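You operate a simulated robot arm through the tools that you are given. There is no shell and no other tool.

You run a simulated two-armed robot. Do the job below in one go: nothing can be reset, and whatever is moved stays where it is left.

## Task
Twist the green cap off on the twist gauge.
Fine: clamp its jar and zero the gauge first; lay the cap in the green tray; the jar stays clamped.

It is judged by the outcome, as a careful person would: the job done as asked, and still so three seconds after it is handed in. It fails if anything else is knocked over, pushed out of place, dropped, spilled or broken. A push-on lid holds only when it is set on centred and level and pressed home; a screw cap is set on level and turned clockwise until tight.

## Robot
Two 7-joint arms with fingered hands on one trunk that stands fixed in place. Base frame: the origin is at the foot of the trunk, x ahead of it, y to its left, z up. Readings come in mm, degrees, newtons and seconds.
The left shoulder is at [132, 185, 1011], the right one opposite. With the tool pointing down near the work surface each hand reaches from about 100 to 900 mm from the base axis, measured 20 degrees to its own side. Payload 4 kg a hand.
The TCP of each hand is the grasp point between the finger pads, 26 mm short of the fingertips. In the tool frame z runs along the fingers and y along their closing line. The gripper opens to 132 mm; its body begins 73 mm behind the TCP. The gripper is a hand of 3 fingers: y runs from the thumb to the fingers, the wrist lies at [0, 0, -224] in the tool frame.
Orientation is that of the tool frame in the base frame, as a unit quaternion [x, y, z, w]. With the fingers straight down and closing along the base's y, the tool's x points along the base's -x, its y along +y and its z along -z.

## Interface
- The arms move only by the tool servo_tool. It takes "left_rows", "right_rows" or both (then of equal length, played together; a hand with none holds still); each is a list of rows, each a list of 2 entries, a list of its own where there are three numbers: the shift along the tool's x, y, z in cm, then the turn, a rotation vector about the tool's x, y, z in degrees. In form: [[[tx, ty, tz], [wx, wy, wz]], ...]. A call has 1 to 20 rows; each row shifts and turns the commanded pose from where the row before left it, along the tool's axes as they then stand. Rows are played at 5 a second. More than 50 mm and 8.6 degrees between two rows, and nothing of the call is played. A pose out of reach is approached as far as the arm can. The call stops where the force on the tool passes 60 N (or 10 N more than at its start, if that is more) or the arm is blocked; 0.2 s more then pass. In this call time passes only in rows, and 0.2 s behind the last. The reply holds the time, the measured pose of the TCP, the force on the tool along the base axes, the opening and the grip force, in the units named above and with some noise, with the torque about the TCP (base axes, N m) and any sound that the robot's microphone picked up.
- Cameras (640 x 400 px; columns grow to the right, rows downward): "scene" is now at [289, -49, 1243]; the picture's right is [-0.49, -0.85, 0.19], its down [-0.48, 0.08, -0.87] and it looks along [0.73, -0.52, -0.45] (base axes); focal length 216 px, centre (320, 200). "left" rides on the left gripper at [-62, 3, -92] in its tool frame; the picture's right is [-0.05, -1.00, 0.00], its down [0.83, -0.04, -0.56] and it looks along [0.56, -0.03, 0.83] (tool axes); focal length 230 px, centre (320, 200). "right" rides on the right gripper at [62, 3, -92] in its tool frame; the picture's right is [-0.05, 1.00, 0.00], its down [-0.83, -0.04, -0.55] and it looks along [-0.55, -0.03, 0.83] (tool axes); focal length 230 px, centre (320, 200). There is no depth. A picture from a camera that has moved, and an enlarged one, comes with that camera's place and axes in the base frame and with its lens.
- camera(camera): a new picture of that camera. It takes no simulated time.
- slide_trunk(by): moves the trunk up (or, below 0, down) by that many mm; the arms and the scene camera ride with it, the base frame stays. It gives what a move gives, with no picture.
- finger_targets(finger1, finger2, thumb_bend, hand): sets how far each is bent, from 0 (flat) to 1 (curled in); at 0.3 the hand is open as for a grip, at 0.7 the pads meet at the TCP. One left out holds its place. A second passes; each finger stops where it meets its share of the squeeze, and holds until it gets a number again. It is the only way to open and close the hand. It gives what a move gives, with no picture; readings hold the bend of each and the force on the fingers (four entries, about 0 where the hand has none), thumb and palm.
- aim_head(pan, tilt): turns the head with the scene camera to pan (to the left, within 86 degrees either way) and tilt (down, from -29 to 69), counted from straight ahead of the robot (the tilt from the chest, where the trunk bows). It gives what a move gives.
- close_up(camera, box): a new picture of the part [left, top, right, bottom] of that camera's present view, enlarged. It takes no simulated time.
- hand_in(): hands the job in; it is judged then, once.

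Nothing tells you positions but the pictures and the camera data. Unless the task says otherwise, let go and move clear before handing in.

The tools are called by a JSON object that holds its "api" and its "payload". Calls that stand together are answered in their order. servo_tool: Moves the arms, as the interface text tells. Its arguments: {"type":"object","properties":{"left_rows":{"type":"array"},"right_rows":{"type":"array"}},"required":[]} The other tools are called the same way: slide_trunk (by) moves the trunk up or down; finger_targets (finger1, finger2, thumb_bend, hand) moves the fingers one by one; aim_head (pan, tilt) turns the head that bears the scene camera; camera (camera) takes a picture; close_up (camera, box) takes an enlarged picture of a part of a camera's view; hand_in () hands the job in.

At the start:

```text
time_s: 0.0
left_tool_pos: [562.1, -50.2, 1118.7]
left_tool_rot: [0.001, 1.0, 0.0, 0.0]
left_contact_force: [0.1, -0.6, 0.9]
left_wrist_torque: [-0.01, 0.01, -0.03]
left_opening: 132.0
left_grasp_force: 0.0
left_shape: jaw
left_bend: [0.3, 0.3, 0.3]
left_finger forces: [0.0, 0.1, 0.0, 0.0, 0.0, 0.0]
right_tool_pos: [408.0, -540.5, 1193.5]
right_tool_rot: [0.0, 1.0, 0.0, 0.001]
right_contact_force: [-0.3, 0.2, 0.0]
right_wrist_torque: [0.0, 0.01, 0.01]
right_opening: 131.9
right_grasp_force: 0.0
right_shape: jaw
right_bend: [0.3, 0.3, 0.3]
right_finger forces: [0.0, 0.1, 0.1, 0.0, 0.0, 0.0]
trunk travel left (down, up): [-75.0, 387.0]
head pan, tilt (commanded): [-31.5, 8.4]
```

scene: 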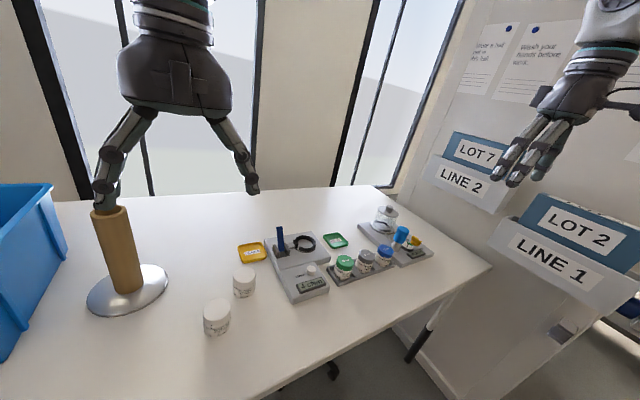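
right: 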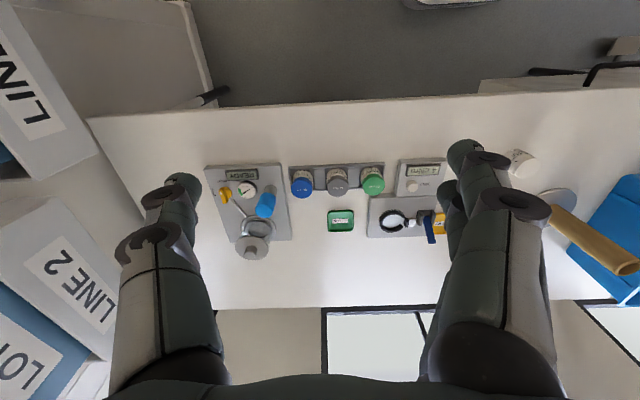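
left: 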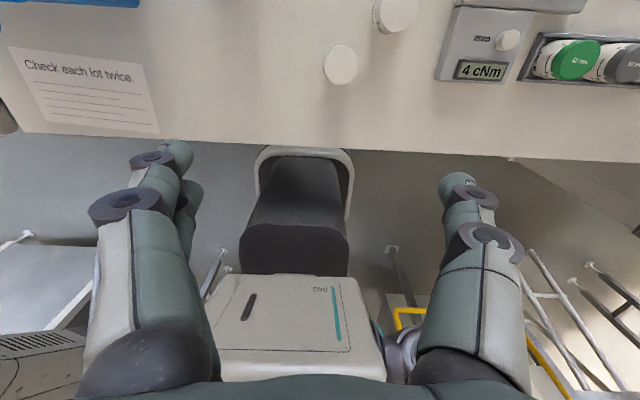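

I see a bench with a twist gauge (clamp ring with a blue lever, a display reading about 4 cNm and a zero knob), a rack with green, grey and blue capped jars, and a green tray. I'll look closer before moving anything.

{"api": "close_up", "payload": {"camera": "scene", "box": [220, 190, 460, 340]}}

{"api": "close_up", "payload": {"camera": "right", "box": [190, 130, 470, 280]}}

{"api": "close_up", "payload": {"camera": "left", "box": [320, 0, 640, 120]}}

```text
2.67 times, centred on (340, 265) of scene
camera zoom: at [289.0, -49.0, 1243.0], right [-0.49, -0.85, 0.19], down [-0.48, 0.08, -0.87], along [0.73, -0.52, -0.45], focal length 575 px, centre (267, 27)
```

zoom: 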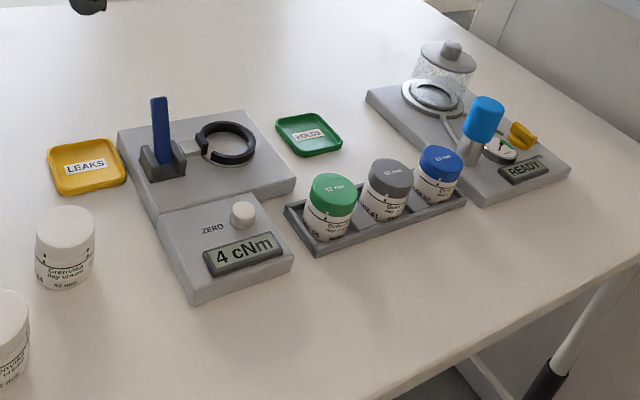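

```text
2.29 times, centred on (330, 205) of right
camera zoom: at [345.5, -539.1, 1285.7], right [0.05, 1.0, 0.0], down [0.83, -0.04, 0.55], along [0.55, -0.03, -0.83], focal length 526 px, centre (297, 189)
```

zoom: 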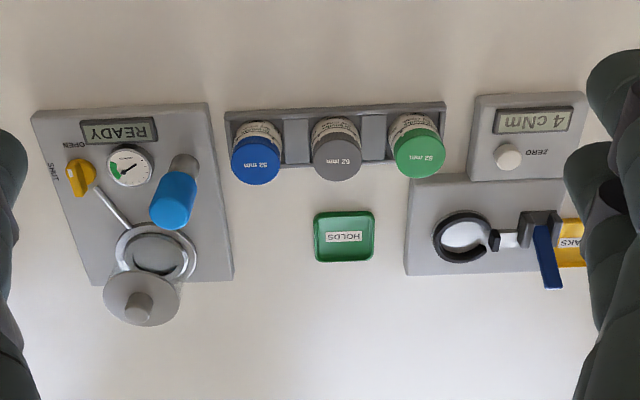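

```text
2.00 times, centred on (480, 60) of left
camera zoom: at [622.4, -47.3, 1211.5], right [0.05, -1.0, 0.0], down [-0.83, -0.04, 0.56], along [-0.56, -0.03, -0.83], focal length 460 px, centre (0, 480)
```

zoom: 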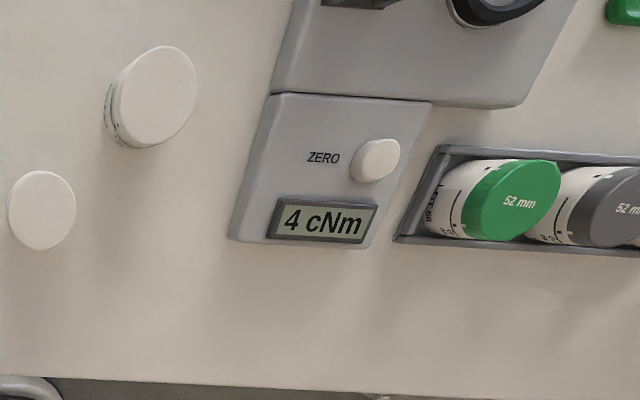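

The gauge ring looks to be near (753, -360, 790), the green-capped jar near (626, -430) with its top at about 815, and the green tray near (772, -501). I'll bring the right hand above the jar for a closer look.

{"api": "servo_tool", "payload": {"right_rows": [[[-2.7, 1.4, 2.4], [0, 0, 0]], [[-2.7, 1.4, 2.4], [0, 0, 0]], [[-2.7, 1.4, 2.4], [0, 0, 0]], [[-2.7, 1.4, 2.4], [0, 0, 0]], [[-2.7, 1.4, 2.4], [0, 0, 0]], [[-2.7, 1.4, 2.4], [0, 0, 0]], [[-2.7, 1.4, 2.4], [0, 0, 0]], [[-2.7, 1.4, 2.4], [0, 0, 0]]]}}

{"api": "camera", "payload": {"camera": "right"}}

{"api": "camera", "payload": {"camera": "scene"}}

```text
time_s: 1.8
left_tool_pos: [562.8, -49.8, 1117.2]
left_tool_rot: [0.001, 1.0, 0.0, -0.001]
left_contact_force: [0.2, 0.6, -0.1]
left_wrist_torque: [-0.03, 0.04, 0.02]
left_opening: 131.7
left_grasp_force: 0.1
left_shape: jaw
left_bend: [0.3, 0.3, 0.3]
left_finger forces: [0.0, 0.0, 0.1, 0.0, 0.0, 0.0]
right_tool_pos: [627.0, -427.0, 999.5]
right_tool_rot: [0.001, 1.0, 0.0, -0.001]
right_contact_force: [-0.2, -0.5, -0.4]
right_wrist_torque: [0.01, 0.01, 0.0]
right_opening: 131.9
right_grasp_force: 0.2
right_shape: jaw
right_bend: [0.3, 0.3, 0.3]
right_finger forces: [0.1, 0.0, 0.0, 0.0, 0.0, 0.0]
trunk travel left (down, up): [-75.0, 387.0]
head pan, tilt (commanded): [-31.5, 8.4]
```

```text
taken
camera right: at [563.1, -426.0, 1091.2], right [0.05, 1.0, 0.0], down [0.83, -0.04, 0.55], along [0.55, -0.03, -0.83], focal length 230 px, centre (320, 200)
```

right: 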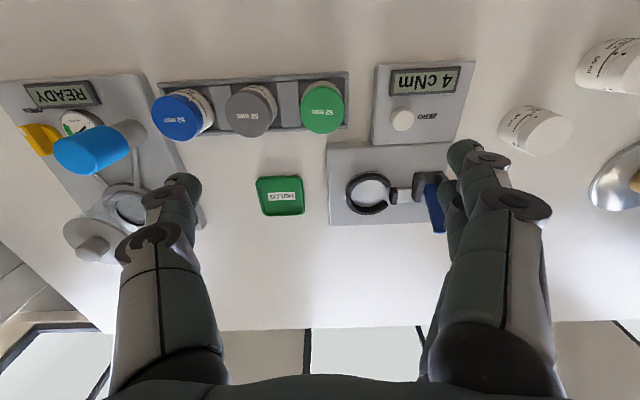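

```text
taken
camera scene: at [290.6, -48.6, 1242.4], right [-0.49, -0.85, 0.19], down [-0.48, 0.08, -0.87], along [0.73, -0.52, -0.45], focal length 216 px, centre (320, 200)
```

scene: 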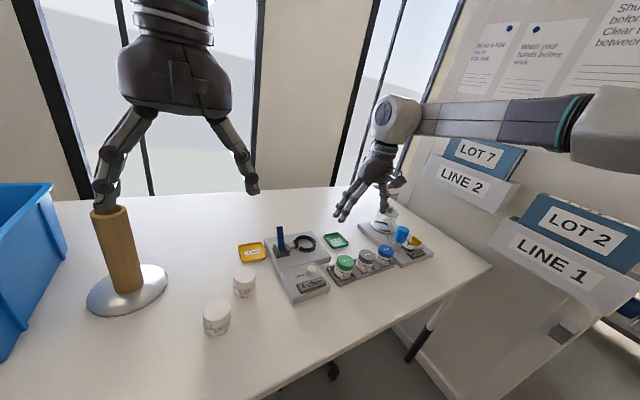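

The right hand is now above the green jar, with all three targets in view. I'll enlarge parts of this view to measure them.

{"api": "close_up", "payload": {"camera": "right", "box": [240, 50, 400, 150]}}

{"api": "close_up", "payload": {"camera": "right", "box": [320, 50, 512, 240]}}

{"api": "close_up", "payload": {"camera": "scene", "box": [230, 210, 390, 310]}}

```text
4.00 times, centred on (320, 100) of right
camera zoom: at [563.1, -426.0, 1091.2], right [0.05, 1.0, 0.0], down [0.83, -0.04, 0.55], along [0.55, -0.03, -0.83], focal length 920 px, centre (320, 600)
```

zoom: 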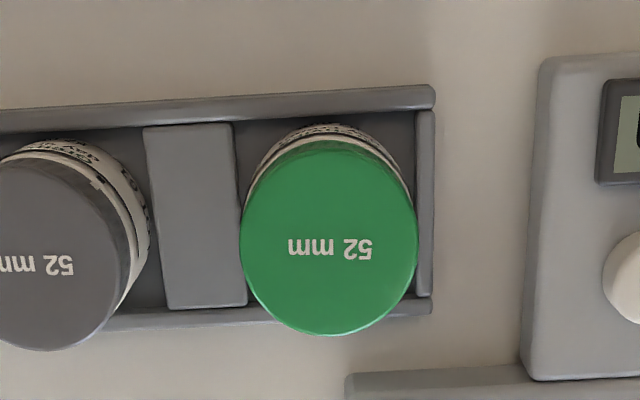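

```text
2.11 times, centred on (416, 145) of right
camera zoom: at [563.1, -426.0, 1091.2], right [0.05, 1.0, 0.0], down [0.83, -0.04, 0.55], along [0.55, -0.03, -0.83], focal length 484 px, centre (118, 316)
```

zoom: 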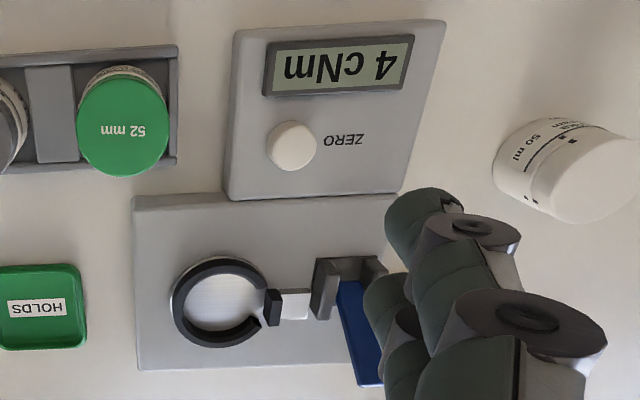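

```text
4.00 times, centred on (310, 260) of scene
camera zoom: at [290.6, -48.6, 1242.4], right [-0.49, -0.85, 0.19], down [-0.48, 0.08, -0.87], along [0.73, -0.52, -0.45], focal length 863 px, centre (360, -40)
```

zoom: 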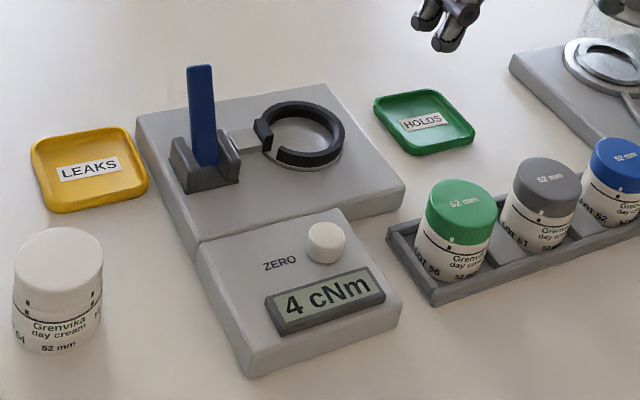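

The clamp has a ring with a sliding jaw worked by the blue lever, and the lever seems to lean. I'll move the hand toward the gauge to see how the lever swings.

{"api": "servo_tool", "payload": {"right_rows": [[[-2.0, 3.5, 0], [0, 0, 0]], [[-2.0, 3.5, 0], [0, 0, 0]], [[-2.0, 3.5, 0], [0, 0, 0]], [[-1.0, 2.5, 0], [0, 0, 0]]]}}

{"api": "camera", "payload": {"camera": "right"}}

{"api": "close_up", "payload": {"camera": "right", "box": [200, 40, 440, 240]}}

```text
time_s: 2.8
left_tool_pos: [561.9, -51.9, 1117.1]
left_tool_rot: [0.0, 1.0, 0.0, -0.001]
left_contact_force: [-0.1, -0.5, -0.8]
left_wrist_torque: [-0.02, 0.02, 0.05]
left_opening: 132.1
left_grasp_force: 0.1
left_shape: jaw
left_bend: [0.3, 0.3, 0.3]
left_finger forces: [0.0, 0.0, 0.0, 0.1, 0.0, 0.0]
right_tool_pos: [695.0, -294.6, 1000.1]
right_tool_rot: [0.0, 1.0, -0.001, 0.0]
right_contact_force: [-0.2, 0.2, 1.0]
right_wrist_torque: [0.02, 0.04, 0.02]
right_opening: 132.1
right_grasp_force: 0.0
right_shape: jaw
right_bend: [0.3, 0.3, 0.3]
right_finger forces: [0.0, 0.0, 0.0, 0.0, 0.0, 0.1]
trunk travel left (down, up): [-75.0, 387.0]
head pan, tilt (commanded): [-31.5, 8.4]
```

```text
taken
camera right: at [632.3, -294.2, 1092.7], right [0.05, 1.0, 0.0], down [0.83, -0.04, 0.55], along [0.55, -0.03, -0.83], focal length 230 px, centre (320, 200)
```

right: 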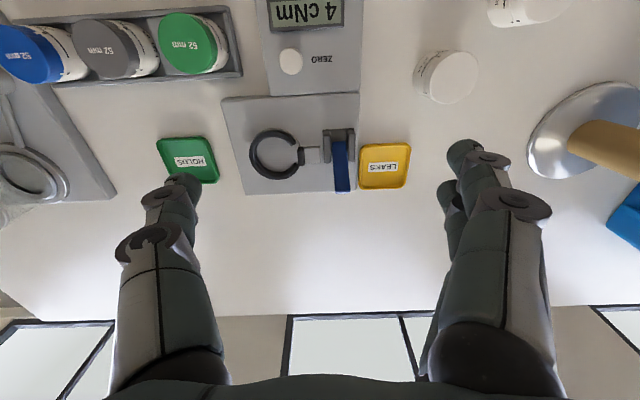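

```text
2.00 times, centred on (320, 140) of right
camera zoom: at [632.3, -294.2, 1092.7], right [0.05, 1.0, 0.0], down [0.83, -0.04, 0.55], along [0.55, -0.03, -0.83], focal length 460 px, centre (320, 320)
```

zoom: 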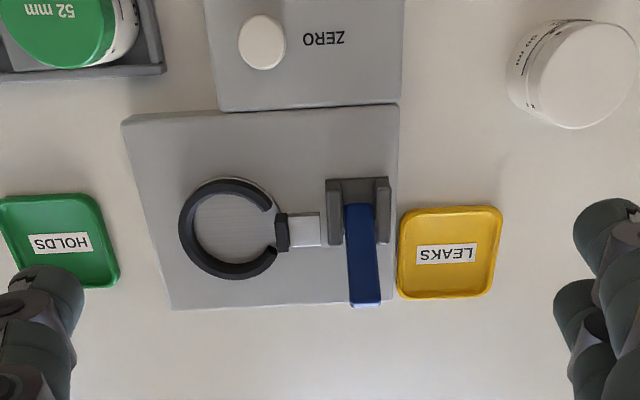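

The lever runs from about (741, -274, 800) up to (779, -275, 858), leaning away from me, and the ring centre is near (751, -362) with its top at about 794. I'll go back over the green jar at about (622, -427) and turn the hand 90° clockwise, so it closes front to back and stays clear of the grey jar.

{"api": "servo_tool", "payload": {"right_rows": [[[1.83, -3.31, 0], [0, 0, 0]], [[1.83, -3.31, 0], [0, 0, 0]], [[1.83, -3.31, 0], [0, 0, 0]], [[1.83, -3.31, 0], [0, 0, 0]], [[0, 0, 0], [0, 0, 8.2]], [[0, 0, 0], [0, 0, 8.2]], [[0, 0, 0], [0, 0, 8.2]], [[0, 0, 0], [0, 0, 8.2]], [[0, 0, 0], [0, 0, 8.2]], [[0, 0, 0], [0, 0, 8.2]], [[0, 0, 0], [0, 0, 8.2]], [[0, 0, 0], [0, 0, 8.2]], [[0, 0, 0], [0, 0, 8.2]], [[0, 0, 0], [0, 0, 8.2]], [[0, 0, 0], [0, 0, 8.0]]]}}

{"api": "camera", "payload": {"camera": "right"}}

{"api": "camera", "payload": {"camera": "scene"}}

```text
time_s: 6.0
left_tool_pos: [562.8, -50.7, 1117.7]
left_tool_rot: [0.0, 1.0, 0.001, -0.001]
left_contact_force: [-0.9, -0.2, -0.4]
left_wrist_torque: [0.01, 0.0, -0.01]
left_opening: 131.8
left_grasp_force: 0.0
left_shape: jaw
left_bend: [0.3, 0.3, 0.3]
left_finger forces: [0.1, 0.1, 0.0, 0.0, 0.0, 0.0]
right_tool_pos: [621.1, -443.3, 1001.0]
right_tool_rot: [0.705, 0.709, 0.001, -0.002]
right_contact_force: [-0.3, 0.9, 0.0]
right_wrist_torque: [0.04, 0.0, 0.0]
right_opening: 131.6
right_grasp_force: 0.0
right_shape: jaw
right_bend: [0.3, 0.3, 0.3]
right_finger forces: [0.0, 0.0, 0.0, 0.1, 0.0, 0.0]
right hand out of reach, approached as far as the arm can: row 15
trunk travel left (down, up): [-75.0, 387.0]
head pan, tilt (commanded): [-31.5, 8.4]
```

```text
taken
camera right: at [623.7, -384.3, 1093.3], right [1.0, -0.05, 0.0], down [-0.04, -0.83, 0.55], along [-0.03, -0.55, -0.83], focal length 230 px, centre (320, 200)
```

right: 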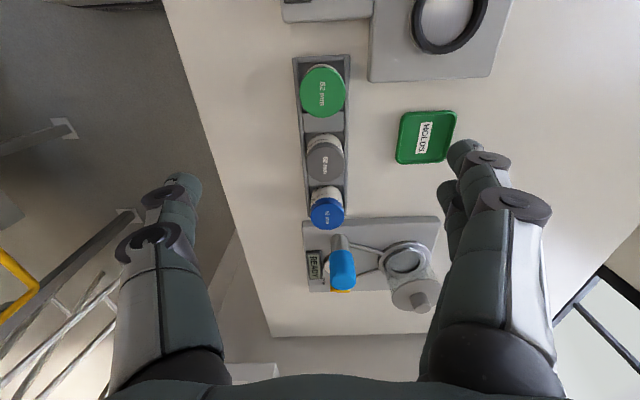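

```text
taken
camera scene: at [289.1, -49.6, 1242.9], right [-0.49, -0.85, 0.19], down [-0.48, 0.08, -0.87], along [0.73, -0.52, -0.45], focal length 216 px, centre (320, 200)
```

scene: 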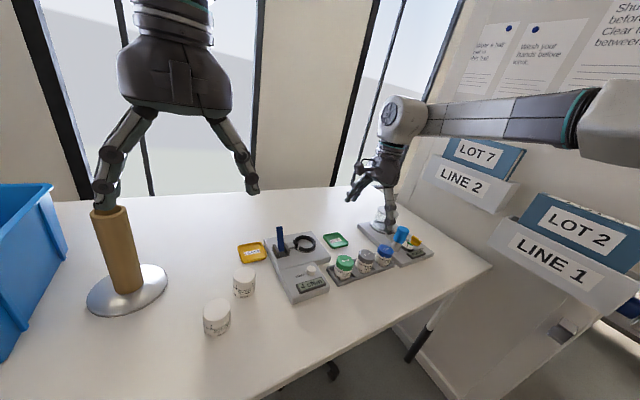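

The last bit of the turn was past the arm's reach, so I'll back off 20° to about +70°, which still clears the grey jar.

{"api": "servo_tool", "payload": {"right_rows": [[[0, 0, 0], [0, 0, -7]], [[0, 0, 0], [0, 0, -7]], [[0, 0, 0], [0, 0, -6]], [[0, 0, 0], [0, 0, 0]]]}}

{"api": "camera", "payload": {"camera": "right"}}

```text
time_s: 7.0
left_tool_pos: [561.7, -50.2, 1118.1]
left_tool_rot: [0.0, 1.0, 0.0, 0.0]
left_contact_force: [-0.2, -0.2, 0.2]
left_wrist_torque: [-0.02, 0.01, 0.02]
left_opening: 132.0
left_grasp_force: 0.1
left_shape: jaw
left_bend: [0.3, 0.3, 0.3]
left_finger forces: [0.1, 0.1, 0.0, 0.0, 0.1, 0.1]
right_tool_pos: [621.6, -442.8, 1000.3]
right_tool_rot: [0.573, 0.82, 0.0, 0.0]
right_contact_force: [-0.6, -0.1, -0.7]
right_wrist_torque: [-0.01, 0.01, -0.01]
right_opening: 132.2
right_grasp_force: 0.0
right_shape: jaw
right_bend: [0.3, 0.3, 0.3]
right_finger forces: [0.0, 0.1, 0.0, 0.1, 0.1, 0.1]
trunk travel left (down, up): [-75.0, 387.0]
head pan, tilt (commanded): [-31.5, 8.4]
```

```text
taken
camera right: at [603.1, -386.1, 1093.1], right [0.96, 0.29, 0.0], down [0.24, -0.8, 0.55], along [0.16, -0.53, -0.83], focal length 230 px, centre (320, 200)
```

right: 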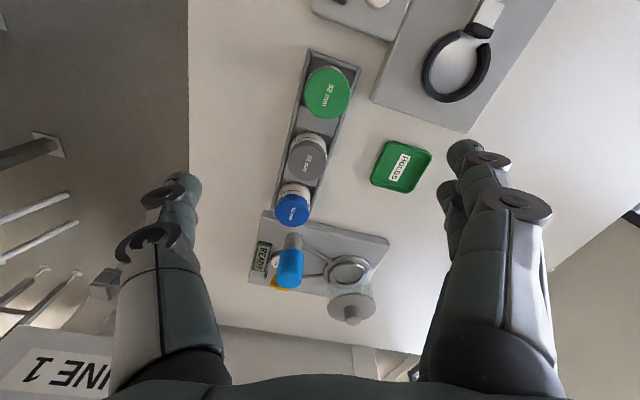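

The hand is at +70° over the rack. I'll measure the green cap precisely from this angle.

{"api": "close_up", "payload": {"camera": "right", "box": [280, 40, 380, 140]}}

{"api": "close_up", "payload": {"camera": "scene", "box": [320, 235, 400, 285]}}

```text
4.00 times, centred on (330, 90) of right
camera zoom: at [603.1, -386.1, 1093.1], right [0.96, 0.29, 0.0], down [0.24, -0.8, 0.55], along [0.16, -0.53, -0.83], focal length 920 px, centre (280, 640)
```

zoom: 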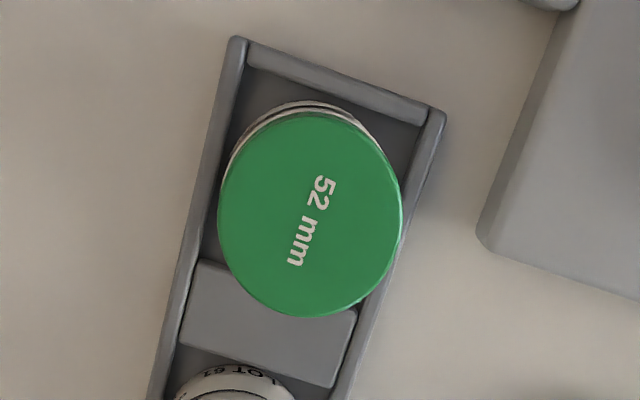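

```text
8.00 times, centred on (360, 260) of scene
camera zoom: at [289.1, -49.0, 1243.0], right [-0.49, -0.85, 0.19], down [-0.48, 0.08, -0.87], along [0.73, -0.52, -0.45], focal length 1726 px, centre (0, -280)
```

zoom: 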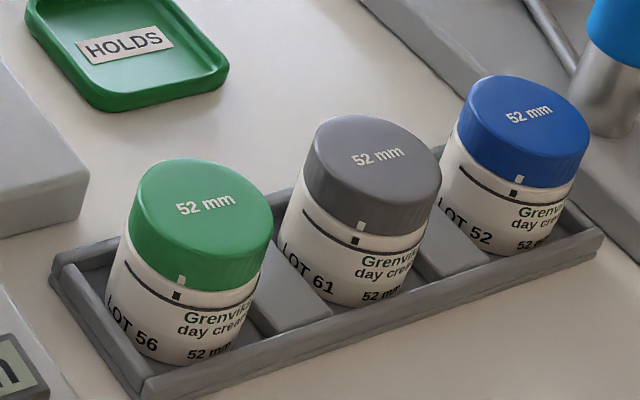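

The green cap centre comes out at about (622.5, -426) with its top at z of about 812. I'll partly close the hand up here, so the fingers clear the gauge corner on the way down, and check their shape.

{"api": "finger_targets", "payload": {"hand": "right", "finger1": 0.47, "finger2": 0.47, "thumb_bend": 0.47}}

{"api": "camera", "payload": {"camera": "right"}}

{"api": "close_up", "payload": {"camera": "scene", "box": [310, 90, 470, 290]}}

```text
time_s: 8.0
left_tool_pos: [561.9, -50.0, 1117.0]
left_tool_rot: [0.001, 1.0, 0.0, 0.001]
left_contact_force: [0.1, 0.1, -0.1]
left_wrist_torque: [-0.01, 0.01, -0.01]
left_opening: 131.7
left_grasp_force: 0.1
left_shape: jaw
left_bend: [0.3, 0.3, 0.3]
left_finger forces: [0.0, 0.1, 0.0, 0.0, 0.1, 0.0]
right_tool_pos: [622.7, -444.2, 1001.8]
right_tool_rot: [0.573, 0.82, 0.0, -0.001]
right_contact_force: [1.0, 0.4, 0.1]
right_wrist_torque: [0.02, 0.0, 0.04]
right_opening: 78.6
right_grasp_force: 0.1
right_shape: fingers
right_bend: [0.47, 0.47, 0.47]
right_finger forces: [0.1, 0.0, 0.1, 0.1, 0.1, 0.0]
trunk travel left (down, up): [-75.0, 387.0]
head pan, tilt (commanded): [-31.5, 8.4]
```

```text
taken
camera right: at [603.2, -386.0, 1093.1], right [0.96, 0.29, 0.0], down [0.24, -0.8, 0.56], along [0.16, -0.53, -0.83], focal length 230 px, centre (320, 200)
```

right: 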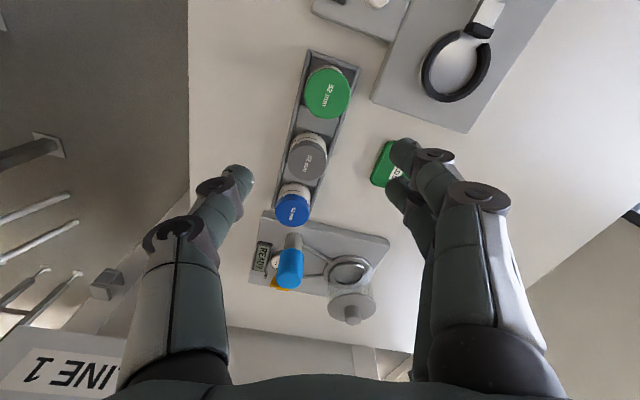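

```text
2.00 times, centred on (390, 190) of scene
camera zoom: at [289.1, -49.0, 1243.0], right [-0.49, -0.85, 0.19], down [-0.48, 0.08, -0.87], along [0.73, -0.52, -0.45], focal length 432 px, centre (180, 220)
```

zoom: 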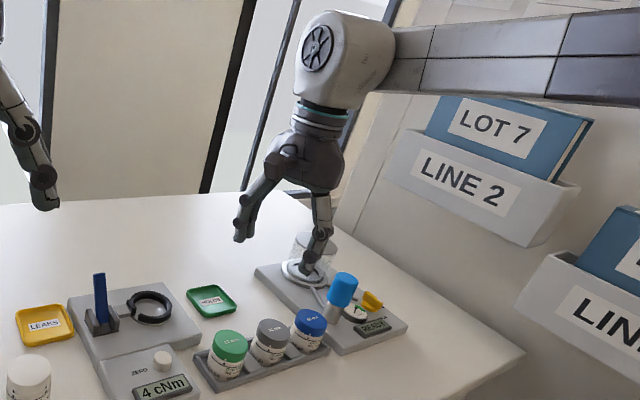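

The opening is 78.6 mm and the fingers are about 18 mm thick. I'll centre over the cap and come down to about z = 890 for another check.

{"api": "servo_tool", "payload": {"right_rows": [[[1.645, 0.6, 0], [0, 0, 0]], [[0, 0, 3.7], [0, 0, 0]], [[0, 0, 3.7], [0, 0, 0]], [[0, 0, 3.7], [0, 0, 0]], [[0, 0, 0], [0, 0, 0]]]}}

{"api": "camera", "payload": {"camera": "right"}}

{"api": "close_up", "payload": {"camera": "scene", "box": [280, 160, 440, 310]}}

```text
time_s: 9.2
left_tool_pos: [561.0, -49.5, 1118.5]
left_tool_rot: [0.0, 1.0, 0.0, 0.0]
left_contact_force: [-0.5, -0.1, -0.9]
left_wrist_torque: [0.0, 0.0, 0.0]
left_opening: 132.0
left_grasp_force: 0.0
left_shape: jaw
left_bend: [0.3, 0.3, 0.3]
left_finger forces: [0.0, 0.0, 0.1, 0.1, 0.1, 0.1]
right_tool_pos: [619.4, -426.4, 889.5]
right_tool_rot: [0.574, 0.819, -0.001, 0.0]
right_contact_force: [0.5, -1.0, -0.5]
right_wrist_torque: [0.04, -0.02, -0.02]
right_opening: 78.8
right_grasp_force: 0.0
right_shape: fingers
right_bend: [0.47, 0.47, 0.47]
right_finger forces: [0.0, 0.0, 0.1, 0.0, 0.1, 0.1]
trunk travel left (down, up): [-75.0, 387.0]
head pan, tilt (commanded): [-31.5, 8.4]
```

```text
taken
camera right: at [600.4, -369.3, 983.2], right [0.96, 0.29, 0.0], down [0.24, -0.8, 0.56], along [0.16, -0.53, -0.83], focal length 230 px, centre (320, 200)
```

right: 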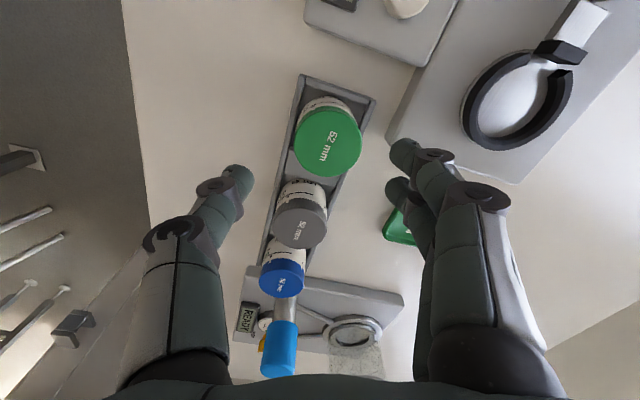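

```text
2.67 times, centred on (360, 235) of scene
camera zoom: at [288.7, -48.8, 1243.2], right [-0.49, -0.85, 0.19], down [-0.48, 0.08, -0.87], along [0.73, -0.52, -0.45], focal length 575 px, centre (213, 107)
```

zoom: 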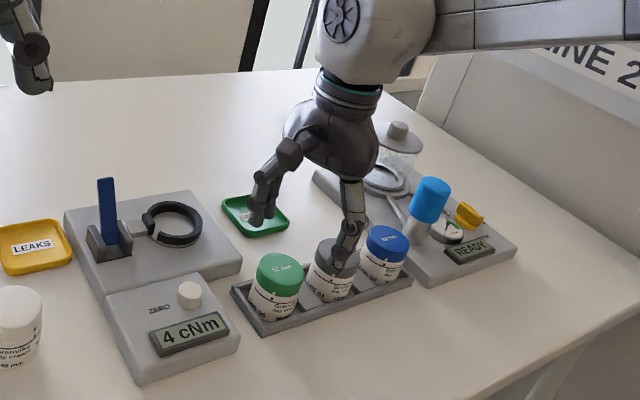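

The two views agree: the cap top is at (623, -425, 815.5), so I'm about 4 mm off. I'll correct that, close slightly more, and go down to grip the cap.

{"api": "finger_targets", "payload": {"hand": "right", "finger1": 0.495, "finger2": 0.495, "thumb_bend": 0.495}}

{"api": "servo_tool", "payload": {"right_rows": [[[0.18, 0.5, 0], [0, 0, 0]], [[0, 0, 2.0], [0, 0, 0]], [[0, 0, 2.0], [0, 0, 0]], [[0, 0, 0.8], [0, 0, 0]], [[0, 0, 0], [0, 0, 0]]]}}

{"api": "camera", "payload": {"camera": "right"}}

{"api": "close_up", "payload": {"camera": "scene", "box": [280, 180, 440, 310]}}

```text
time_s: 10.2
left_tool_pos: [560.8, -50.5, 1118.1]
left_tool_rot: [0.0, 1.0, -0.001, 0.0]
left_contact_force: [-0.4, 0.1, -0.4]
left_wrist_torque: [0.0, -0.01, -0.02]
left_opening: 131.8
left_grasp_force: 0.1
left_shape: jaw
left_bend: [0.3, 0.3, 0.3]
left_finger forces: [0.0, 0.1, 0.1, 0.1, 0.0, 0.0]
right_tool_pos: [620.9, -427.1, 891.1]
right_tool_rot: [0.573, 0.819, 0.0, -0.001]
right_contact_force: [-0.1, 0.7, 0.5]
right_wrist_torque: [0.0, 0.04, 0.01]
right_opening: 71.8
right_grasp_force: 0.0
right_shape: fingers
right_bend: [0.49, 0.49, 0.49]
right_finger forces: [0.1, 0.0, 0.0, 0.0, 0.0, 0.0]
trunk travel left (down, up): [-75.0, 387.0]
head pan, tilt (commanded): [-31.5, 8.4]
```

```text
time_s: 11.4
left_tool_pos: [561.1, -51.0, 1118.5]
left_tool_rot: [0.0, 1.0, 0.0, 0.0]
left_contact_force: [0.7, -0.5, 0.2]
left_wrist_torque: [0.03, 0.02, 0.03]
left_opening: 131.6
left_grasp_force: 0.0
left_shape: jaw
left_bend: [0.3, 0.3, 0.3]
left_finger forces: [0.0, 0.1, 0.0, 0.0, 0.0, 0.0]
right_tool_pos: [624.9, -422.4, 843.4]
right_tool_rot: [0.574, 0.819, 0.0, 0.001]
right_contact_force: [-0.1, 0.0, -0.4]
right_wrist_torque: [0.02, -0.01, -0.02]
right_opening: 71.8
right_grasp_force: 0.0
right_shape: fingers
right_bend: [0.49, 0.49, 0.49]
right_finger forces: [0.0, 0.0, 0.1, 0.0, 0.1, 0.0]
trunk travel left (down, up): [-75.0, 387.0]
head pan, tilt (commanded): [-31.5, 8.4]
```

```text
taken
camera right: at [606.1, -365.0, 934.3], right [0.96, 0.29, 0.0], down [0.24, -0.8, 0.56], along [0.16, -0.53, -0.83], focal length 230 px, centre (320, 200)
```

right: 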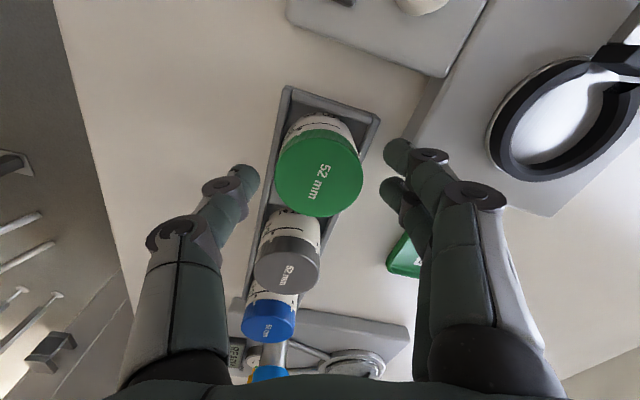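

```text
3.08 times, centred on (360, 245) of scene
camera zoom: at [289.1, -49.0, 1243.0], right [-0.49, -0.85, 0.19], down [-0.48, 0.08, -0.87], along [0.73, -0.52, -0.45], focal length 664 px, centre (197, 62)
```

zoom: 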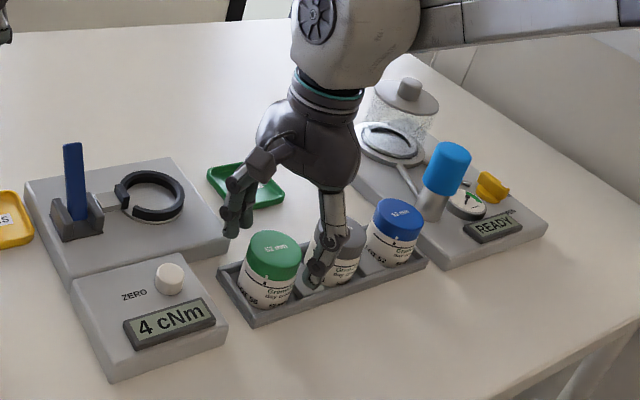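

I'm well centred on the cap, so I'll go down the last 30 mm and check before closing.

{"api": "servo_tool", "payload": {"right_rows": [[[0, 0, 1.0], [0, 0, 0]], [[0, 0, 1.0], [0, 0, 0]], [[0, 0, 1.0], [0, 0, 0]], [[0, 0, 0], [0, 0, 0]]]}}

{"api": "camera", "payload": {"camera": "right"}}

{"api": "close_up", "payload": {"camera": "scene", "box": [310, 210, 410, 300]}}

```text
time_s: 12.4
left_tool_pos: [561.1, -51.3, 1117.9]
left_tool_rot: [0.001, 1.0, 0.0, -0.001]
left_contact_force: [-0.3, -0.3, -0.3]
left_wrist_torque: [-0.01, 0.01, 0.01]
left_opening: 131.8
left_grasp_force: 0.0
left_shape: jaw
left_bend: [0.3, 0.3, 0.3]
left_finger forces: [0.0, 0.0, 0.0, 0.0, 0.0, 0.0]
right_tool_pos: [624.2, -420.4, 812.1]
right_tool_rot: [0.573, 0.819, -0.001, 0.0]
right_contact_force: [-0.5, -0.1, -0.1]
right_wrist_torque: [0.01, -0.01, 0.0]
right_opening: 72.0
right_grasp_force: 0.1
right_shape: fingers
right_bend: [0.49, 0.49, 0.49]
right_finger forces: [0.0, 0.0, 0.0, 0.0, 0.0, 0.1]
trunk travel left (down, up): [-75.0, 387.0]
head pan, tilt (commanded): [-31.5, 8.4]
```

```text
taken
camera right: at [605.5, -363.3, 904.4], right [0.96, 0.29, 0.0], down [0.24, -0.8, 0.56], along [0.16, -0.53, -0.83], focal length 230 px, centre (320, 200)
```

right: 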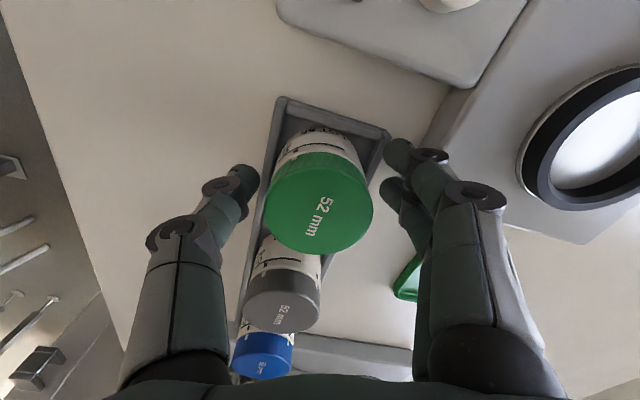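

```text
4.44 times, centred on (360, 255) of scene
camera zoom: at [288.9, -48.9, 1243.0], right [-0.49, -0.85, 0.19], down [-0.48, 0.08, -0.87], along [0.73, -0.52, -0.45], focal length 959 px, centre (142, -44)
```

zoom: 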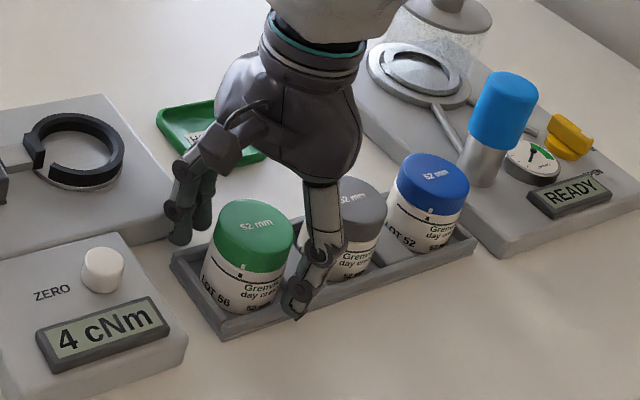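

The cap sits about 4 mm toward the hand's -x side of the grip centre. I'll shift and close on it.

{"api": "servo_tool", "payload": {"right_rows": [[[-0.4, -0.12, 0], [0, 0, 0]], [[0, 0, 0], [0, 0, 0]]]}}

{"api": "finger_targets", "payload": {"hand": "right", "finger1": 0.7, "finger2": 0.7, "thumb_bend": 0.7}}

{"api": "camera", "payload": {"camera": "right"}}

{"api": "close_up", "payload": {"camera": "scene", "box": [310, 210, 410, 300]}}

```text
time_s: 13.0
left_tool_pos: [562.8, -49.9, 1117.4]
left_tool_rot: [-0.001, 1.0, 0.0, -0.001]
left_contact_force: [0.1, 0.0, 0.6]
left_wrist_torque: [0.02, -0.02, -0.03]
left_opening: 131.9
left_grasp_force: 0.0
left_shape: jaw
left_bend: [0.3, 0.3, 0.3]
left_finger forces: [0.0, 0.0, 0.1, 0.1, 0.0, 0.0]
right_tool_pos: [625.5, -426.2, 811.7]
right_tool_rot: [0.574, 0.819, 0.0, 0.0]
right_contact_force: [0.3, 0.5, 0.2]
right_wrist_torque: [0.01, 0.02, 0.01]
right_opening: 71.8
right_grasp_force: 0.2
right_shape: fingers
right_bend: [0.49, 0.49, 0.49]
right_finger forces: [0.1, 0.1, 0.1, 0.0, 0.0, 0.1]
trunk travel left (down, up): [-75.0, 387.0]
head pan, tilt (commanded): [-31.5, 8.4]
```

```text
time_s: 14.0
left_tool_pos: [561.7, -50.9, 1117.3]
left_tool_rot: [-0.001, 1.0, 0.001, -0.001]
left_contact_force: [0.5, 0.4, 0.1]
left_wrist_torque: [0.02, 0.02, -0.03]
left_opening: 131.9
left_grasp_force: 0.0
left_shape: jaw
left_bend: [0.3, 0.3, 0.3]
left_finger forces: [0.1, 0.0, 0.0, 0.0, 0.1, 0.1]
right_tool_pos: [625.3, -425.1, 813.0]
right_tool_rot: [0.573, 0.819, 0.0, 0.0]
right_contact_force: [0.0, -0.1, 0.6]
right_wrist_torque: [0.03, -0.01, 0.0]
right_opening: 47.0
right_grasp_force: 18.7
right_shape: fingers
right_bend: [0.57, 0.57, 0.61]
right_finger forces: [9.5, 9.5, 0.1, 0.0, 18.7, 0.0]
trunk travel left (down, up): [-75.0, 387.0]
head pan, tilt (commanded): [-31.5, 8.4]
```

```text
taken
camera right: at [606.2, -367.8, 904.0], right [0.96, 0.29, 0.0], down [0.24, -0.8, 0.55], along [0.16, -0.53, -0.83], focal length 230 px, centre (320, 200)
```

right: 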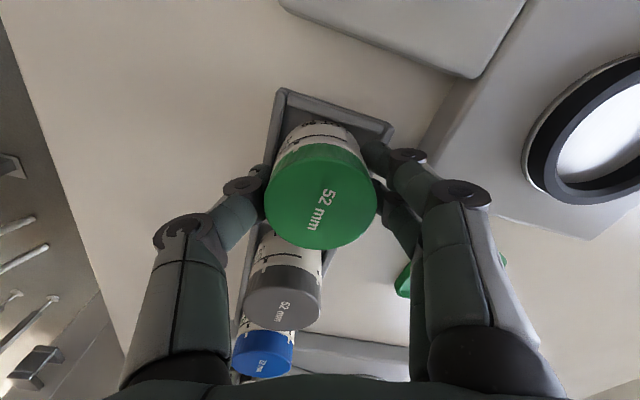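

```text
4.44 times, centred on (360, 255) of scene
camera zoom: at [289.2, -49.0, 1242.9], right [-0.49, -0.85, 0.19], down [-0.48, 0.08, -0.87], along [0.73, -0.52, -0.45], focal length 959 px, centre (142, -44)
```

zoom: 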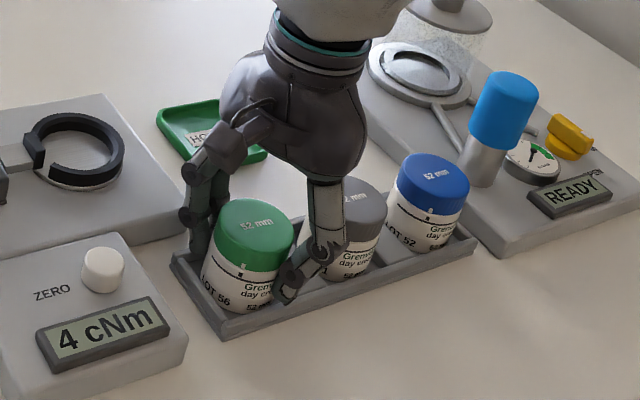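

The jar is gripped with about 19 N and the fingertips sit around the cap's lower edge. I'll lift it straight up.

{"api": "servo_tool", "payload": {"right_rows": [[[0, 0, -1.0], [0, 0, 0]], [[0, 0, -1.5], [0, 0, 0]], [[0, 0, -2.0], [0, 0, 0]], [[0, 0, -2.0], [0, 0, 0]], [[0, 0, -2.0], [0, 0, 0]], [[0, 0, -1.0], [0, 0, 0]], [[0, 0, 0], [0, 0, 0]]]}}

{"api": "camera", "payload": {"camera": "right"}}

{"api": "close_up", "payload": {"camera": "scene", "box": [280, 160, 440, 290]}}

```text
time_s: 15.6
left_tool_pos: [562.0, -50.0, 1117.5]
left_tool_rot: [0.0, 1.0, 0.001, -0.001]
left_contact_force: [0.4, -0.1, -0.3]
left_wrist_torque: [-0.01, 0.01, 0.0]
left_opening: 131.8
left_grasp_force: 0.0
left_shape: jaw
left_bend: [0.3, 0.3, 0.3]
left_finger forces: [0.0, 0.0, 0.0, 0.1, 0.1, 0.1]
right_tool_pos: [625.3, -427.0, 907.3]
right_tool_rot: [0.573, 0.819, 0.0, 0.0]
right_contact_force: [-0.1, -0.7, -0.7]
right_wrist_torque: [0.0, 0.0, 0.02]
right_opening: 46.9
right_grasp_force: 18.1
right_shape: fingers
right_bend: [0.57, 0.57, 0.61]
right_finger forces: [9.4, 9.4, 0.0, 0.1, 18.7, 0.0]
trunk travel left (down, up): [-75.0, 387.0]
head pan, tilt (commanded): [-31.5, 8.4]
```

```text
taken
camera right: at [606.3, -369.2, 1000.0], right [0.96, 0.29, 0.0], down [0.24, -0.8, 0.55], along [0.16, -0.53, -0.83], focal length 230 px, centre (320, 200)
```

right: 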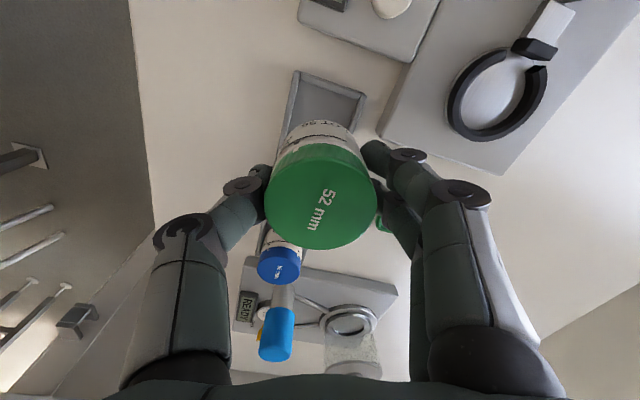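

```text
3.08 times, centred on (360, 225) of scene
camera zoom: at [289.4, -49.1, 1242.8], right [-0.49, -0.85, 0.19], down [-0.48, 0.08, -0.87], along [0.73, -0.52, -0.45], focal length 664 px, centre (197, 123)
```

zoom: 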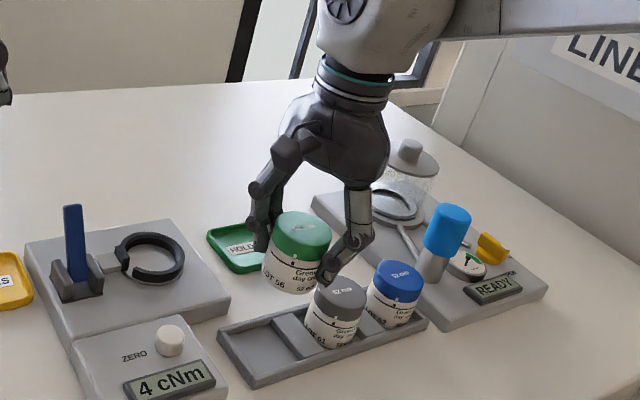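

The jar is off the rack, level and centred in the grip. I'll carry it across above the gauge ring.

{"api": "servo_tool", "payload": {"right_rows": [[[0.34, 2.8, 0], [0, 0, 0]], [[0.34, 2.8, 0], [0, 0, 0]], [[0.34, 2.8, 0], [0, 0, 0]], [[0.34, 2.8, 0], [0, 0, 0]], [[0.34, 2.8, 0], [0, 0, 0]], [[0, 0, 0], [0, 0, 0]]]}}

{"api": "camera", "payload": {"camera": "right"}}

{"api": "close_up", "payload": {"camera": "scene", "box": [240, 160, 400, 290]}}

```text
time_s: 17.0
left_tool_pos: [560.7, -51.5, 1118.2]
left_tool_rot: [0.0, 1.0, 0.0, 0.0]
left_contact_force: [-0.3, -0.5, 0.3]
left_wrist_torque: [-0.01, -0.04, -0.01]
left_opening: 131.9
left_grasp_force: 0.1
left_shape: jaw
left_bend: [0.3, 0.3, 0.3]
left_finger forces: [0.0, 0.1, 0.0, 0.0, 0.1, 0.0]
right_tool_pos: [748.2, -362.0, 907.5]
right_tool_rot: [0.574, 0.819, 0.0, 0.0]
right_contact_force: [-0.1, -0.9, 0.0]
right_wrist_torque: [-0.04, -0.01, -0.03]
right_opening: 46.7
right_grasp_force: 18.4
right_shape: fingers
right_bend: [0.57, 0.57, 0.61]
right_finger forces: [9.4, 9.5, 0.0, 0.0, 18.6, 0.0]
trunk travel left (down, up): [-75.0, 387.0]
head pan, tilt (commanded): [-31.5, 8.4]
```

```text
taken
camera right: at [729.4, -305.4, 1000.1], right [0.96, 0.29, 0.0], down [0.24, -0.8, 0.56], along [0.16, -0.53, -0.83], focal length 230 px, centre (320, 200)
```

right: 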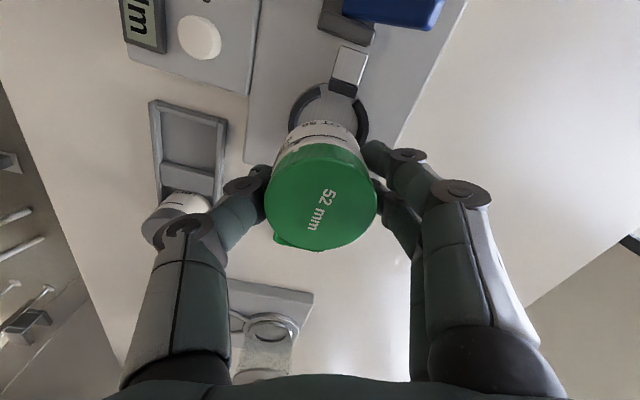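

```text
3.08 times, centred on (320, 225) of scene
camera zoom: at [288.5, -49.2, 1243.3], right [-0.49, -0.85, 0.19], down [-0.48, 0.08, -0.87], along [0.73, -0.52, -0.45], focal length 664 px, centre (320, 123)
```

zoom: 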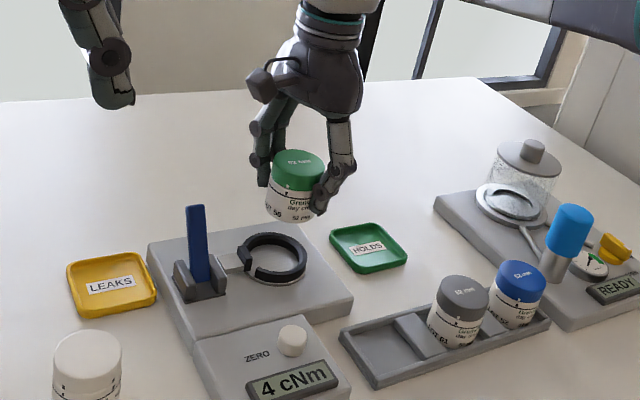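

The jar hangs above the ring and part of the ring shows behind it. I'll zoom in to pin down the ring centre.

{"api": "close_up", "payload": {"camera": "right", "box": [260, 50, 400, 190]}}

{"api": "close_up", "payload": {"camera": "scene", "box": [270, 185, 340, 255]}}

```text
2.86 times, centred on (330, 120) of right
camera zoom: at [729.4, -305.4, 1000.1], right [0.96, 0.29, 0.0], down [0.24, -0.8, 0.56], along [0.16, -0.53, -0.83], focal length 657 px, centre (291, 429)
```

zoom: 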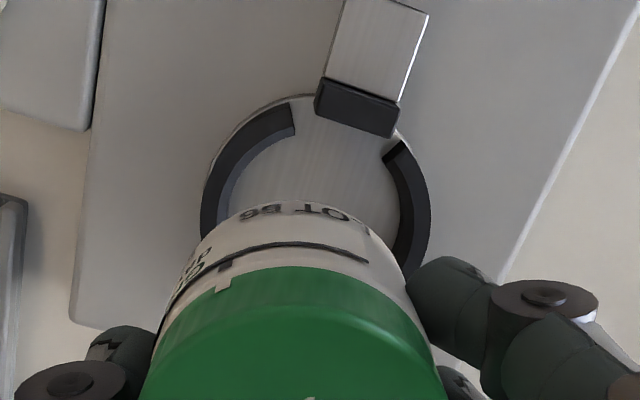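

```text
5.71 times, centred on (305, 220) of scene
camera zoom: at [288.5, -49.2, 1243.3], right [-0.49, -0.85, 0.19], down [-0.48, 0.08, -0.87], along [0.73, -0.52, -0.45], focal length 1233 px, centre (406, 86)
```

zoom: 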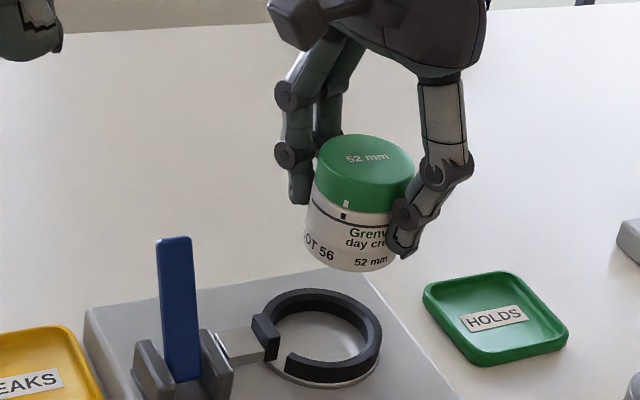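

The ring centre looks a few mm ahead of and left of where I hold the jar. I'll apply a partial correction, go down to about 20 mm above the ring, and measure again.

{"api": "servo_tool", "payload": {"right_rows": [[[0.11, 0.57, 0], [0, 0, 0]], [[0, 0, 1.5], [0, 0, 0]], [[0, 0, 1.5], [0, 0, 0]], [[0, 0, 0], [0, 0, 0]], [[0, 0, 0], [0, 0, 0]]]}}

{"api": "close_up", "payload": {"camera": "right", "box": [240, 30, 400, 190]}}

{"api": "close_up", "payload": {"camera": "scene", "box": [270, 195, 340, 265]}}

```text
time_s: 18.2
left_tool_pos: [561.9, -50.9, 1118.5]
left_tool_rot: [0.0, 1.0, 0.0, 0.0]
left_contact_force: [-0.9, -0.6, 0.2]
left_wrist_torque: [-0.01, -0.03, -0.01]
left_opening: 132.1
left_grasp_force: 0.1
left_shape: jaw
left_bend: [0.3, 0.3, 0.3]
left_finger forces: [0.0, 0.0, 0.0, 0.0, 0.0, 0.1]
right_tool_pos: [757.1, -359.1, 877.0]
right_tool_rot: [0.574, 0.819, 0.0, 0.0]
right_contact_force: [0.2, -1.0, -1.1]
right_wrist_torque: [0.03, 0.02, -0.02]
right_opening: 46.9
right_grasp_force: 18.9
right_shape: fingers
right_bend: [0.57, 0.57, 0.61]
right_finger forces: [9.4, 9.6, 0.0, 0.0, 18.5, 0.0]
trunk travel left (down, up): [-75.0, 387.0]
head pan, tilt (commanded): [-31.5, 8.4]
```

```text
2.50 times, centred on (320, 110) of right
camera zoom: at [737.7, -301.5, 969.3], right [0.96, 0.29, 0.0], down [0.24, -0.8, 0.55], along [0.16, -0.53, -0.83], focal length 575 px, centre (320, 425)
```

zoom: 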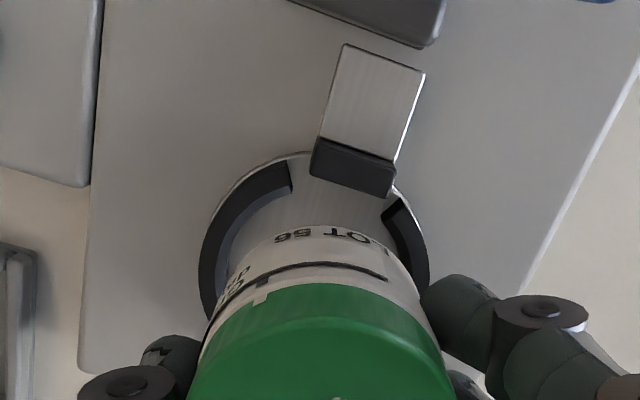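

```text
5.71 times, centred on (305, 230) of scene
camera zoom: at [289.4, -49.1, 1242.9], right [-0.49, -0.85, 0.19], down [-0.48, 0.08, -0.87], along [0.73, -0.52, -0.45], focal length 1233 px, centre (406, 29)
```

zoom: 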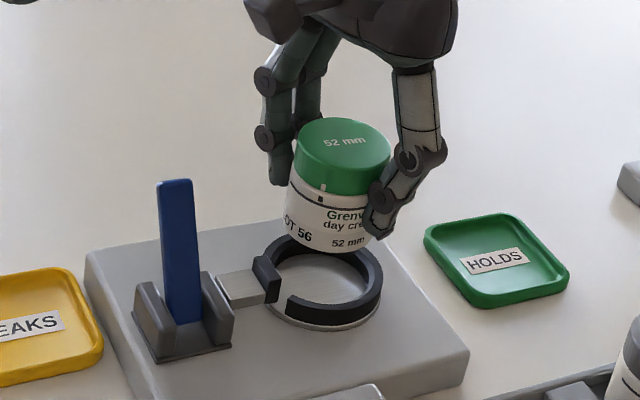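

Using the jar's offset in the grip, the jar needs about (-2.5, +1.7) mm to sit over the ring centre. I'll correct that and descend to just above the ring.

{"api": "servo_tool", "payload": {"right_rows": [[[0.22, -0.17, 0], [0, 0, 0]], [[0, 0, 1.0], [0, 0, 0]], [[0, 0, 1.0], [0, 0, 0]], [[0, 0, 0], [0, 0, 0]], [[0, 0, 0], [0, 0, 0]]]}}

{"api": "close_up", "payload": {"camera": "right", "box": [240, 30, 400, 190]}}

{"api": "close_up", "payload": {"camera": "scene", "box": [270, 200, 340, 270]}}

```text
time_s: 19.4
left_tool_pos: [561.7, -51.6, 1117.0]
left_tool_rot: [0.0, 1.0, 0.0, -0.001]
left_contact_force: [-0.5, -0.4, -0.6]
left_wrist_torque: [-0.02, 0.02, 0.01]
left_opening: 131.8
left_grasp_force: 0.1
left_shape: jaw
left_bend: [0.3, 0.3, 0.3]
left_finger forces: [0.1, 0.1, 0.0, 0.1, 0.0, 0.1]
right_tool_pos: [752.6, -358.0, 857.6]
right_tool_rot: [0.574, 0.819, 0.0, 0.0]
right_contact_force: [-0.6, 0.0, -1.3]
right_wrist_torque: [-0.01, 0.0, 0.0]
right_opening: 46.7
right_grasp_force: 19.3
right_shape: fingers
right_bend: [0.57, 0.57, 0.61]
right_finger forces: [9.4, 9.5, 0.0, 0.0, 18.5, 0.0]
trunk travel left (down, up): [-75.0, 387.0]
head pan, tilt (commanded): [-31.5, 8.4]
```

```text
2.50 times, centred on (320, 110) of right
camera zoom: at [734.5, -300.4, 949.7], right [0.96, 0.29, 0.0], down [0.24, -0.8, 0.55], along [0.16, -0.53, -0.83], focal length 575 px, centre (320, 425)
```

zoom: 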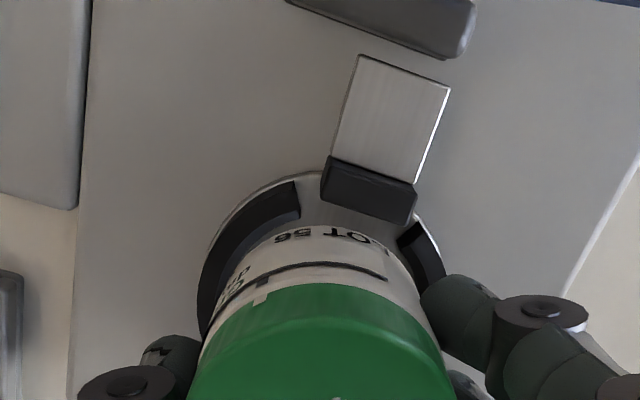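

```text
5.71 times, centred on (305, 235) of scene
camera zoom: at [289.4, -49.1, 1242.9], right [-0.49, -0.85, 0.19], down [-0.48, 0.08, -0.87], along [0.73, -0.52, -0.45], focal length 1233 px, centre (406, 0)
```

zoom: 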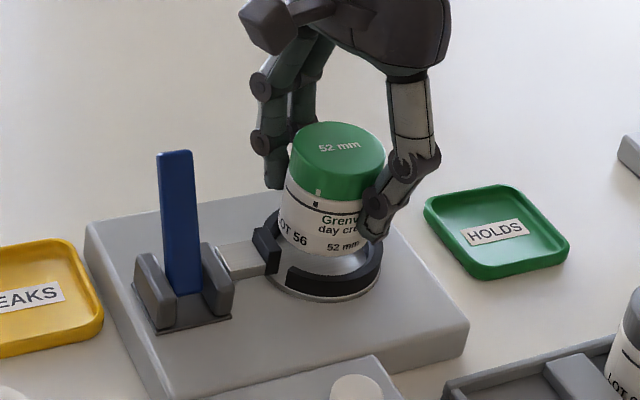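

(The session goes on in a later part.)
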